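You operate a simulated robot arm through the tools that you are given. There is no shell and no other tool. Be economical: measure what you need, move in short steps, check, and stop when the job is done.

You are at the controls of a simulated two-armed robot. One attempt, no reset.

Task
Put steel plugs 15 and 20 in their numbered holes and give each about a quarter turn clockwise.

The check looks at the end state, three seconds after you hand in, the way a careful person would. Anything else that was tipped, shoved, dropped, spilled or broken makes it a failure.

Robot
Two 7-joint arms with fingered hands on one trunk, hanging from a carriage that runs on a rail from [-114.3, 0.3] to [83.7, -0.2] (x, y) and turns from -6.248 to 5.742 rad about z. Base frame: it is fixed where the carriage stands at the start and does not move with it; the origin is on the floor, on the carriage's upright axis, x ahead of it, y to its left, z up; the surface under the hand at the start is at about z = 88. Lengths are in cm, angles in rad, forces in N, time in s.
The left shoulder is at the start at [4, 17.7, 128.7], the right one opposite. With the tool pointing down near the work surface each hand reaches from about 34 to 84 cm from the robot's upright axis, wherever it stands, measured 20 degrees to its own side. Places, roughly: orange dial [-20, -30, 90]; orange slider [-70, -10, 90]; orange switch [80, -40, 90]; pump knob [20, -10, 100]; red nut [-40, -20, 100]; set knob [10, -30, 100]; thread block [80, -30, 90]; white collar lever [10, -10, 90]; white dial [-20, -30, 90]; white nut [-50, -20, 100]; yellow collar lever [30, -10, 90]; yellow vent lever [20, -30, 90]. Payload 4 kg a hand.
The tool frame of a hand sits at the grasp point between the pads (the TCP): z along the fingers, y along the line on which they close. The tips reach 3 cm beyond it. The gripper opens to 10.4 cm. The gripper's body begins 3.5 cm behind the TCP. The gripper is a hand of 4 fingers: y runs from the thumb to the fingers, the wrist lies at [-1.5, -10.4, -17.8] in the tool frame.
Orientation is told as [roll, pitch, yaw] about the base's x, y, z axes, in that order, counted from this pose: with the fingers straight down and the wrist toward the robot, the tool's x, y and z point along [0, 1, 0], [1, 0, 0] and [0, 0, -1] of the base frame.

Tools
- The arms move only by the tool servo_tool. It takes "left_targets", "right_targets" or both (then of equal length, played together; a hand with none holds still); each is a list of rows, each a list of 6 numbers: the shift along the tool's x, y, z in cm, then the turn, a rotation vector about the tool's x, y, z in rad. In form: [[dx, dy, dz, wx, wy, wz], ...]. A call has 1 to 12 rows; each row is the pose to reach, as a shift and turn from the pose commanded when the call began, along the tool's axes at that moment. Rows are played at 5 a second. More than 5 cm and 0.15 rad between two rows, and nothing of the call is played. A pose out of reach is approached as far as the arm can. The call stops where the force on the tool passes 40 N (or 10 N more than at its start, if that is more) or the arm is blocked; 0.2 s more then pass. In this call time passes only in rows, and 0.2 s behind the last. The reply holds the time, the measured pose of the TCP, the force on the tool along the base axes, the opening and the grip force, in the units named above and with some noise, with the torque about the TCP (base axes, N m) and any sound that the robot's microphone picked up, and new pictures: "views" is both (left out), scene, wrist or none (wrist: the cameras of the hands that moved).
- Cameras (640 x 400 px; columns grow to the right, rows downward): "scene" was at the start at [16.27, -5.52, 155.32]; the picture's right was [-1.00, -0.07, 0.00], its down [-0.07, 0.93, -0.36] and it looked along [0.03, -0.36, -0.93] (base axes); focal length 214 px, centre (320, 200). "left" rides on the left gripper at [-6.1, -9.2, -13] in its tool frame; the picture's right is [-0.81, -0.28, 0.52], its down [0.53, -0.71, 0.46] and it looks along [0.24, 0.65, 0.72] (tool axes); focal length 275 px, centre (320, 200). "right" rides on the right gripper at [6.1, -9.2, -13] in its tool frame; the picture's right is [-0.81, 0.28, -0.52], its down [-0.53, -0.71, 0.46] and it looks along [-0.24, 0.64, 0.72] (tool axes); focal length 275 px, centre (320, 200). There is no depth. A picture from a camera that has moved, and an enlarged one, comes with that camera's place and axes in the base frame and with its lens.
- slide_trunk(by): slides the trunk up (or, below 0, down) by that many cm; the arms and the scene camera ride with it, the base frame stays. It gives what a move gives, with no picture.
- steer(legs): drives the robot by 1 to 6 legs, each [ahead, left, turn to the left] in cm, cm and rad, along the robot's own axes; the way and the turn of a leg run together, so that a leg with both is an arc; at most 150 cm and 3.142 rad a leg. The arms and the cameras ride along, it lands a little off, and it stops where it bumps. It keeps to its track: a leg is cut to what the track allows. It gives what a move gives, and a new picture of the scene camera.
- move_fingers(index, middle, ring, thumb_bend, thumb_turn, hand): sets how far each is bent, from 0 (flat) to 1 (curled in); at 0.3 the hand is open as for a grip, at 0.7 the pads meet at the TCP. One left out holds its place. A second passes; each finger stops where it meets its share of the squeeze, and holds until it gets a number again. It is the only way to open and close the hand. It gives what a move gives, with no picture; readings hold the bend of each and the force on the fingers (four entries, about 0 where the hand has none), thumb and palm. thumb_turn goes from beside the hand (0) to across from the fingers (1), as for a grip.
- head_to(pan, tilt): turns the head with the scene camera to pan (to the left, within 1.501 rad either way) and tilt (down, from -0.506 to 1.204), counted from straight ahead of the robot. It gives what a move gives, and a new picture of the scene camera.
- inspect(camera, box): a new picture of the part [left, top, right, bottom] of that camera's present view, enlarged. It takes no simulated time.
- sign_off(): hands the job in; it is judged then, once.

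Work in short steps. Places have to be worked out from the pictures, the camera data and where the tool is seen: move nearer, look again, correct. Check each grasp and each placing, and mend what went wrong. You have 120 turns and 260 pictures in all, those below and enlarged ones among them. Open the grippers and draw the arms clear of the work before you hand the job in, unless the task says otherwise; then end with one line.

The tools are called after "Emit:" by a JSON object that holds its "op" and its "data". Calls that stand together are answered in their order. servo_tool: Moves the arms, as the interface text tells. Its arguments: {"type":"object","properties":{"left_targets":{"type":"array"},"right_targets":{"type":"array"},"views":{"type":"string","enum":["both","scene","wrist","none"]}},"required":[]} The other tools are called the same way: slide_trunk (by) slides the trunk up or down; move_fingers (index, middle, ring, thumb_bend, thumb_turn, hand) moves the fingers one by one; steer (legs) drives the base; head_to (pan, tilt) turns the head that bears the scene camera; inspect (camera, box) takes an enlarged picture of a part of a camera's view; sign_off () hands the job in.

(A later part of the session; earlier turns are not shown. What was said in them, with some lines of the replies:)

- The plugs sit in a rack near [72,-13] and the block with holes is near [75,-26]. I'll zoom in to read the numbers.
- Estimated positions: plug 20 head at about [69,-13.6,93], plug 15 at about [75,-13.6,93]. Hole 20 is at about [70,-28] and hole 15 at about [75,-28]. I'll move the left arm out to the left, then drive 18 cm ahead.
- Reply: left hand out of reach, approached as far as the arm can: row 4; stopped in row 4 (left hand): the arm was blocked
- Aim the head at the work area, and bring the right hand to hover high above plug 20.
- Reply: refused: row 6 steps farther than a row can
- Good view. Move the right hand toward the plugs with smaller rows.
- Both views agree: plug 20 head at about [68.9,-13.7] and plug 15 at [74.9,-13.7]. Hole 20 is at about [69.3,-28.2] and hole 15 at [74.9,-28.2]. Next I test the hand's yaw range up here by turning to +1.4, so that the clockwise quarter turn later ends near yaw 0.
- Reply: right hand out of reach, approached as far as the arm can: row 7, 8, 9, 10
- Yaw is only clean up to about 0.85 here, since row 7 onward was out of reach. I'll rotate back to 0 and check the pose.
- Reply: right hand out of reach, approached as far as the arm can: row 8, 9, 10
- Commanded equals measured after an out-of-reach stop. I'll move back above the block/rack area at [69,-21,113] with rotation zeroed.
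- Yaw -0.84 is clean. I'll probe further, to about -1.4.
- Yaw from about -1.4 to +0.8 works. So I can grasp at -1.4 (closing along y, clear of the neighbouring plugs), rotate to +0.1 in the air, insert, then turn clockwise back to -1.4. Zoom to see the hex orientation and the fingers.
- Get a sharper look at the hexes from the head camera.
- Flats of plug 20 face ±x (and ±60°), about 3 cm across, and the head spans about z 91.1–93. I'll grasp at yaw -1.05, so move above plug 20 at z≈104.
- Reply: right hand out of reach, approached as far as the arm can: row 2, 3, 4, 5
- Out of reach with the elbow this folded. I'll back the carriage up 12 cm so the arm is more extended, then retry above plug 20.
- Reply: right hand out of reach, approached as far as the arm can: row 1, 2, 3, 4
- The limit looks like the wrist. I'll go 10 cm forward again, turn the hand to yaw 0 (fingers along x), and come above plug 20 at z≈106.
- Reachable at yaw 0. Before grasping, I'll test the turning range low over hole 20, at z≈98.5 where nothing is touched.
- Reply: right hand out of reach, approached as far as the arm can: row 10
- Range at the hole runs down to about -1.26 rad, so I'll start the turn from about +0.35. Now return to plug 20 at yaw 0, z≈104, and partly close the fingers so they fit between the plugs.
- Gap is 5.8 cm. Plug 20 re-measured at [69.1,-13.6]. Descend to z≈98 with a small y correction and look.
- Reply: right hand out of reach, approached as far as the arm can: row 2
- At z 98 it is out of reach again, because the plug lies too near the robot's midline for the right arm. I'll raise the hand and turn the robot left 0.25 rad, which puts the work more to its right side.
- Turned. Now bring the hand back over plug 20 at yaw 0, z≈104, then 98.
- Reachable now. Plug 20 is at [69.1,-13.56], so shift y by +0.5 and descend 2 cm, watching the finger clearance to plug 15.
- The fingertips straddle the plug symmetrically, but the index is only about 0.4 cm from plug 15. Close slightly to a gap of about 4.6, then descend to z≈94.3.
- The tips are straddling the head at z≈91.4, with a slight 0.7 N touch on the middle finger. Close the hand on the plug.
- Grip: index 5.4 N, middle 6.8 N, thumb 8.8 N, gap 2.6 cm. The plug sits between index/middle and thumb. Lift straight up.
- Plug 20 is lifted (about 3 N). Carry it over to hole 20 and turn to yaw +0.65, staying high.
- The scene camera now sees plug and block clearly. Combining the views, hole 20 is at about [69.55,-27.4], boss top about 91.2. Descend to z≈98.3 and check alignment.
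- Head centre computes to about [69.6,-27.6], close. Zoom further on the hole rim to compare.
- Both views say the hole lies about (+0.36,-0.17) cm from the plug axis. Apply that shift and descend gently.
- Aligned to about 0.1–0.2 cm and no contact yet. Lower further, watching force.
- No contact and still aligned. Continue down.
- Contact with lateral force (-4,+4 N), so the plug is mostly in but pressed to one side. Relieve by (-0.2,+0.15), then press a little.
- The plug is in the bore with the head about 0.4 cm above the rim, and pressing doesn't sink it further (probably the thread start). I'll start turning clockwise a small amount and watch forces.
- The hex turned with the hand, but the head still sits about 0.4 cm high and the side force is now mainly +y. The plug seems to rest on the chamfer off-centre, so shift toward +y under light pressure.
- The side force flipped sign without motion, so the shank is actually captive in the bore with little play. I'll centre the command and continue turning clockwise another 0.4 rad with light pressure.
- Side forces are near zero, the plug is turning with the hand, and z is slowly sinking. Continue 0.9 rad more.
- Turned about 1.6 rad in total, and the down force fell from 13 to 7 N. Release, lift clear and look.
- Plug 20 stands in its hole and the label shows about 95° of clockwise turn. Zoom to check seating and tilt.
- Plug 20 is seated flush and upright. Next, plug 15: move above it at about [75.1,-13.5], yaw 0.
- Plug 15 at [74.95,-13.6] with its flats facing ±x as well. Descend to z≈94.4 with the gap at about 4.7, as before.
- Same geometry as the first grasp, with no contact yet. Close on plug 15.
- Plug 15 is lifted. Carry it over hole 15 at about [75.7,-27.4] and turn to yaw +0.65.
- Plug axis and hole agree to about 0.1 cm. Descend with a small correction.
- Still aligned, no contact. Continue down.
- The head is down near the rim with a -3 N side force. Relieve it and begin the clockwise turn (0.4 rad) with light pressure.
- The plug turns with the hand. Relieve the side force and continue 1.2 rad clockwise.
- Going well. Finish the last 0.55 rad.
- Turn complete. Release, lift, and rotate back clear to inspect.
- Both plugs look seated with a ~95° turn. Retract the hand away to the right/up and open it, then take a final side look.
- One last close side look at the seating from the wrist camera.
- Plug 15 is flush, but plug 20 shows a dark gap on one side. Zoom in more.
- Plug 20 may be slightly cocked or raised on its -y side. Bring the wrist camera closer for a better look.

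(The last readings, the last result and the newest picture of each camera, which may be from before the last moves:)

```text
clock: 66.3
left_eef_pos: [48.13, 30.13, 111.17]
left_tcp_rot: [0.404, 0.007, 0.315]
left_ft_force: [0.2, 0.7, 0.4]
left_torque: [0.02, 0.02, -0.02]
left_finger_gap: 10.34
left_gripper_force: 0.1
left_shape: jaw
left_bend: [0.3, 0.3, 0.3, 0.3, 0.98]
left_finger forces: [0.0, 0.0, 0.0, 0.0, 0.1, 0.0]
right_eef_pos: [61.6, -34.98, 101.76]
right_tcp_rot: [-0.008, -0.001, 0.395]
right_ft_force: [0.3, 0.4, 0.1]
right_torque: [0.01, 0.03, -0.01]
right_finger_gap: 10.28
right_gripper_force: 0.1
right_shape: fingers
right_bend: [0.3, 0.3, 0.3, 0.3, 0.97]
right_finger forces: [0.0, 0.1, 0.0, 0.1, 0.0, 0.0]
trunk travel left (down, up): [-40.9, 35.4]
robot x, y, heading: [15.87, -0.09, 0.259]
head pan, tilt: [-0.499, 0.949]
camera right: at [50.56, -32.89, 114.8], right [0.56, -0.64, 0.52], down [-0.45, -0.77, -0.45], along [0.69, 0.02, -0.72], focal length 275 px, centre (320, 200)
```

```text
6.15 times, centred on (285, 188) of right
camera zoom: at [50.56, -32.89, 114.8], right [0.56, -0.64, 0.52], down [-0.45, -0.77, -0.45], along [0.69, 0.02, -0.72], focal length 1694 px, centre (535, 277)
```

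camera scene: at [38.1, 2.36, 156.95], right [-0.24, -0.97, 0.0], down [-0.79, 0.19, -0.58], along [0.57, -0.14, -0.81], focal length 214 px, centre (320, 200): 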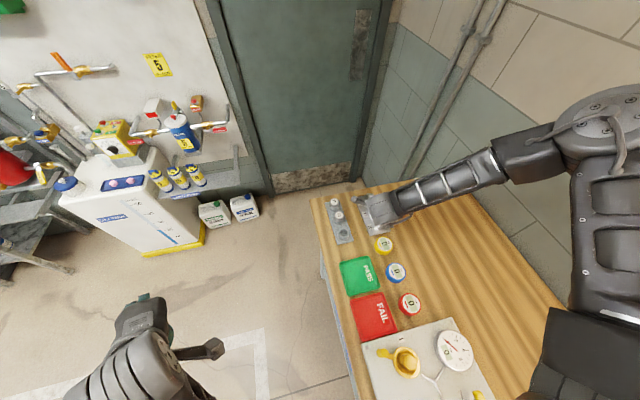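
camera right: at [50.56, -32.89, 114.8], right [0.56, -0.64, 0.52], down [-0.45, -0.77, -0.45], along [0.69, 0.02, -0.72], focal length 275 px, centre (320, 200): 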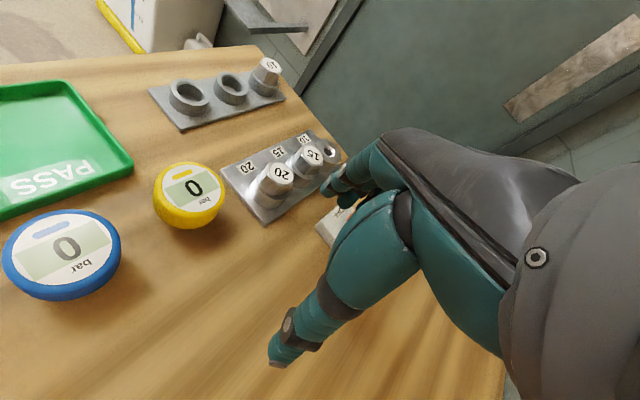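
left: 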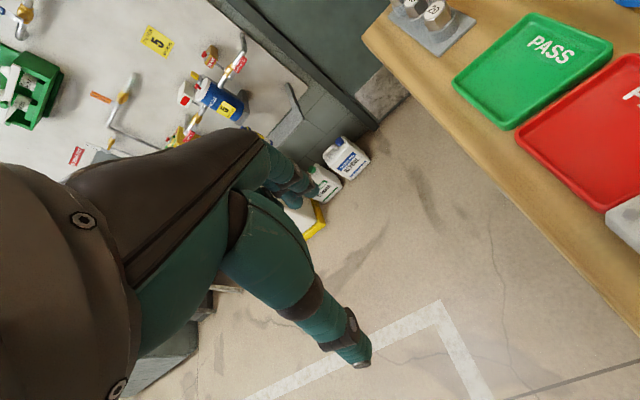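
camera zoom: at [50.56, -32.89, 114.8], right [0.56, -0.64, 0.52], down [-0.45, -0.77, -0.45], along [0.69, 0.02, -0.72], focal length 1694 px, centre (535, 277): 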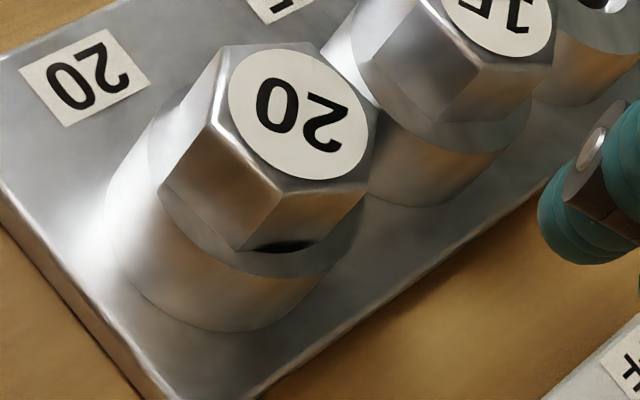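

The sliver could just be the wide chamfer peeking past a flat. To judge tilt, I'll view plug 20 from the opposite side (+y), using the pose that showed it well before but higher up.

Emit:
{"op": "servo_tool", "data": {"right_targets": [[0, 1.5, -2, 0, 0, 0.13], [0, 3, -4, 0, 0, 0.27], [0.2, 5, -4, 0, 0, 0.4], [0.4, 7, -4, 0, 0, 0.54], [0.6, 9, -4, 0, 0, 0.68], [0.8, 11, -4, 0, 0, 0.81], [1, 13, -4, 0, 0, 0.95], [1.2, 15, -4, 0, 0, 1.08], [1.2, 15.6, -2, 0, 0, 1.2], [1.2, 15.6, 0, 0, 0, 1.33]], "views": "wrist"}}

Emit:
{"op": "inspect", "data": {"camera": "right", "box": [200, 240, 360, 380]}}

```text
clock: 68.5
left_eef_pos: [48.07, 30.22, 111.09]
left_tcp_rot: [0.405, 0.004, 0.315]
left_ft_force: [-0.4, -0.5, 0.0]
left_torque: [0.01, 0.0, 0.02]
left_finger_gap: 10.35
left_gripper_force: 0.1
left_shape: jaw
left_bend: [0.3, 0.3, 0.3, 0.3, 0.98]
left_finger forces: [0.0, 0.1, 0.1, 0.0, 0.0, 0.1]
right_eef_pos: [75.39, -27.83, 101.52]
right_tcp_rot: [-0.001, -0.009, -0.937]
right_ft_force: [0.5, 0.4, -0.2]
right_torque: [0.02, -0.02, 0.03]
right_finger_gap: 10.3
right_gripper_force: 0.2
right_shape: fingers
right_bend: [0.3, 0.3, 0.3, 0.3, 0.97]
right_finger forces: [0.0, 0.0, 0.0, 0.0, 0.1, 0.0]
trunk travel left (down, up): [-40.9, 35.4]
robot x, y, heading: [15.47, 0.14, 0.256]
head pan, tilt: [-0.499, 0.949]
camera right: at [74.88, -16.7, 114.51], right [-0.49, -0.7, 0.52], down [-0.85, 0.26, -0.46], along [0.19, -0.67, -0.72], focal length 275 px, centre (320, 200)
```

right: 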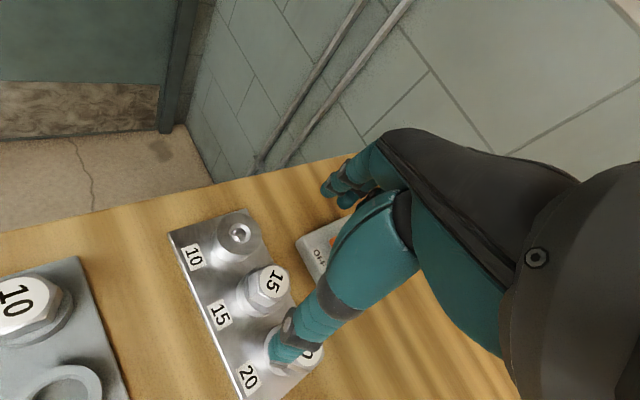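

```text
2.86 times, centred on (280, 310) of right
camera zoom: at [74.88, -16.7, 114.51], right [-0.49, -0.7, 0.52], down [-0.85, 0.26, -0.46], along [0.19, -0.67, -0.72], focal length 786 px, centre (434, -114)
```

zoom: 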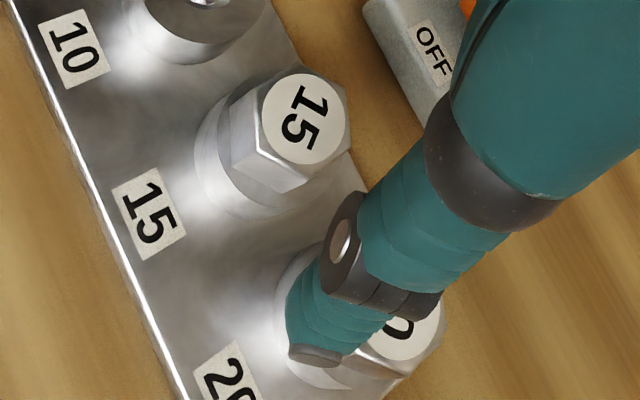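

The thumb hides plug 20; shift the hand about 4 cm in +x for a clear view.

Emit:
{"op": "servo_tool", "data": {"right_targets": [[1.9, 0.8, 0, 0, 0, 0], [3.8, 1.5, 0, 0, 0, 0]], "views": "none"}}

Emit:
{"op": "inspect", "data": {"camera": "right", "box": [200, 240, 360, 400]}}

```text
clock: 69.1
left_eef_pos: [48.13, 30.2, 111.14]
left_tcp_rot: [0.402, 0.006, 0.314]
left_ft_force: [0.5, 0.6, -0.2]
left_torque: [0.02, 0.04, 0.0]
left_finger_gap: 10.39
left_gripper_force: 0.1
left_shape: jaw
left_bend: [0.3, 0.3, 0.3, 0.3, 0.98]
left_finger forces: [0.0, 0.0, 0.0, 0.0, 0.0, 0.1]
right_eef_pos: [79.3, -26.79, 101.51]
right_tcp_rot: [-0.003, -0.008, -0.933]
right_ft_force: [0.2, -0.3, 0.6]
right_torque: [0.0, -0.01, -0.02]
right_finger_gap: 10.28
right_gripper_force: 0.1
right_shape: fingers
right_bend: [0.3, 0.3, 0.3, 0.3, 0.97]
right_finger forces: [0.1, 0.0, 0.0, 0.1, 0.0, 0.0]
trunk travel left (down, up): [-40.9, 35.4]
robot x, y, heading: [15.5, -0.31, 0.258]
head pan, tilt: [-0.499, 0.949]
```

```text
2.50 times, centred on (280, 320) of right
camera zoom: at [78.81, -15.67, 114.35], right [-0.49, -0.7, 0.52], down [-0.85, 0.25, -0.46], along [0.19, -0.67, -0.72], focal length 688 px, centre (420, -100)
```

zoom: 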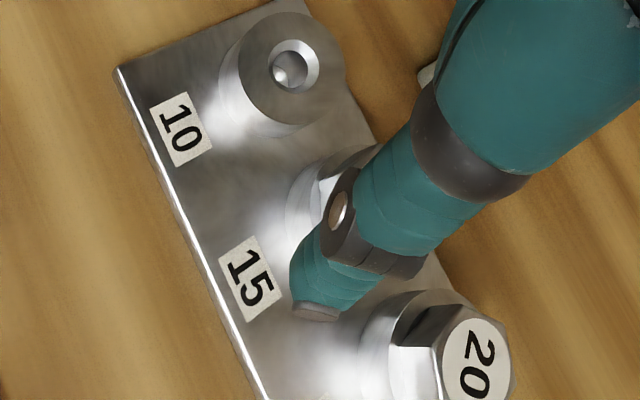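

Emit:
{"op": "inspect", "data": {"camera": "right", "box": [280, 345, 345, 400]}}

```text
7.27 times, centred on (312, 372) of right
camera zoom: at [78.81, -15.67, 114.35], right [-0.49, -0.7, 0.52], down [-0.85, 0.25, -0.46], along [0.19, -0.67, -0.72], focal length 2002 px, centre (374, -1054)
```

zoom: 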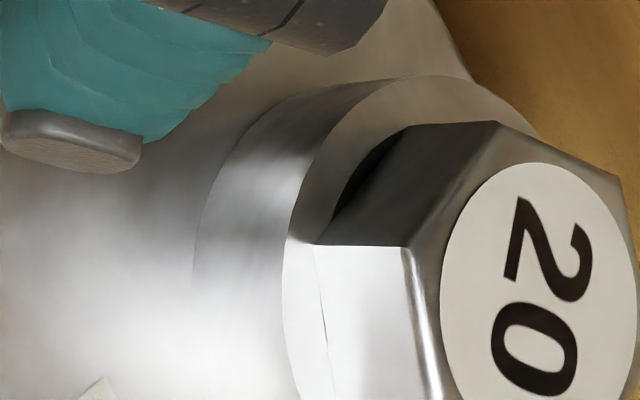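

The same thin sliver shows at a flat from this side too, and the hex corner sits on the rim. So the head is seated level and the wide chamfer merely peeks past the flats. Retract the hand up and away.

Emit:
{"op": "servo_tool", "data": {"right_targets": [[0, 0, -4, 0, 0, 0], [0, 0, -8, 0, 0, 0], [-2, 0, -11, 0, 0, -0.1], [-5, 1, -13, 0, 0, -0.2], [-8, 3, -15, 0, 0, -0.3], [-11, 6, -16, 0, 0, -0.4], [-13, 9, -17, 0, 0, -0.5]], "views": "scene"}}

Emit:
{"op": "inspect", "data": {"camera": "scene", "box": [310, 160, 430, 270]}}

```text
clock: 70.7
left_eef_pos: [48.16, 30.09, 111.16]
left_tcp_rot: [0.403, 0.008, 0.313]
left_ft_force: [-0.6, -0.2, -0.3]
left_torque: [0.0, -0.02, -0.01]
left_finger_gap: 10.36
left_gripper_force: 0.0
left_shape: jaw
left_bend: [0.3, 0.3, 0.3, 0.3, 0.98]
left_finger forces: [0.1, 0.0, 0.1, 0.0, 0.0, 0.0]
right_eef_pos: [73.6, -41.58, 118.55]
right_tcp_rot: [-0.009, -0.006, -0.433]
right_ft_force: [-0.5, 0.1, -1.1]
right_torque: [0.05, 0.01, -0.02]
right_finger_gap: 10.27
right_gripper_force: 0.1
right_shape: fingers
right_bend: [0.3, 0.3, 0.3, 0.3, 0.97]
right_finger forces: [0.0, 0.0, 0.0, 0.1, 0.1, 0.0]
trunk travel left (down, up): [-40.9, 35.4]
robot x, y, heading: [15.76, -0.35, 0.26]
head pan, tilt: [-0.499, 0.949]
camera scene: at [38.07, 2.35, 156.94], right [-0.24, -0.97, 0.0], down [-0.79, 0.19, -0.58], along [0.57, -0.14, -0.81], focal length 214 px, centre (320, 200)
```

scene: 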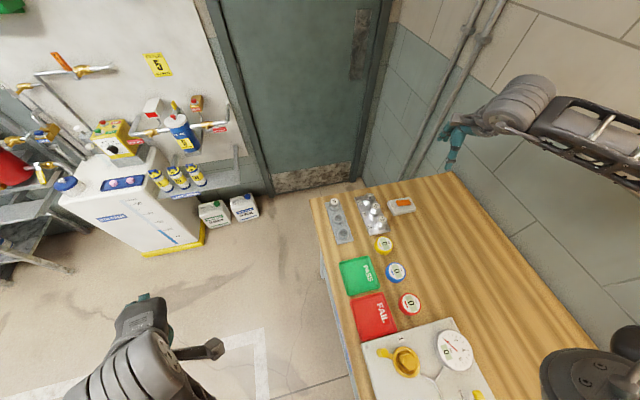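

```text
3.64 times, centred on (370, 215) of scene
camera zoom: at [38.07, 2.35, 156.94], right [-0.24, -0.97, 0.0], down [-0.79, 0.19, -0.58], along [0.57, -0.14, -0.81], focal length 780 px, centre (138, 146)
```

zoom: 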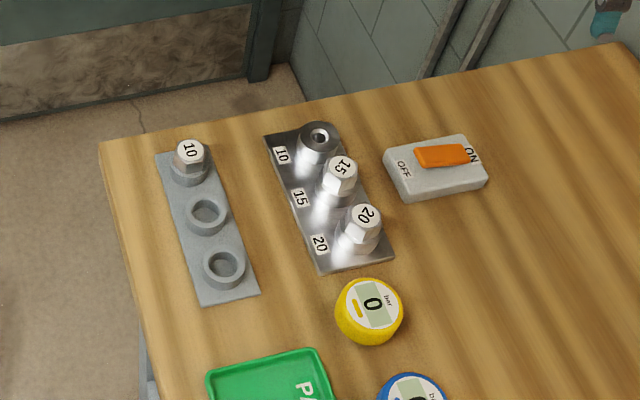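

Both plugs are in their holes and turned, nothing else is disturbed, the hands are open and the arms are clear. Handing in.

Emit:
{"op": "sign_off", "data": {}}

```text
The job is handed in.
```

Steel plugs 15 and 20 are in their numbered holes, each turned clockwise about 1.6 rad (roughly 92°). In the last pictures plug 15 sits flush; plug 20 looks seated, but its head showed a thin dark sliver at the rim that I judged to be the hole's chamfer. I saw nothing else moved, and both hands are open and clear.
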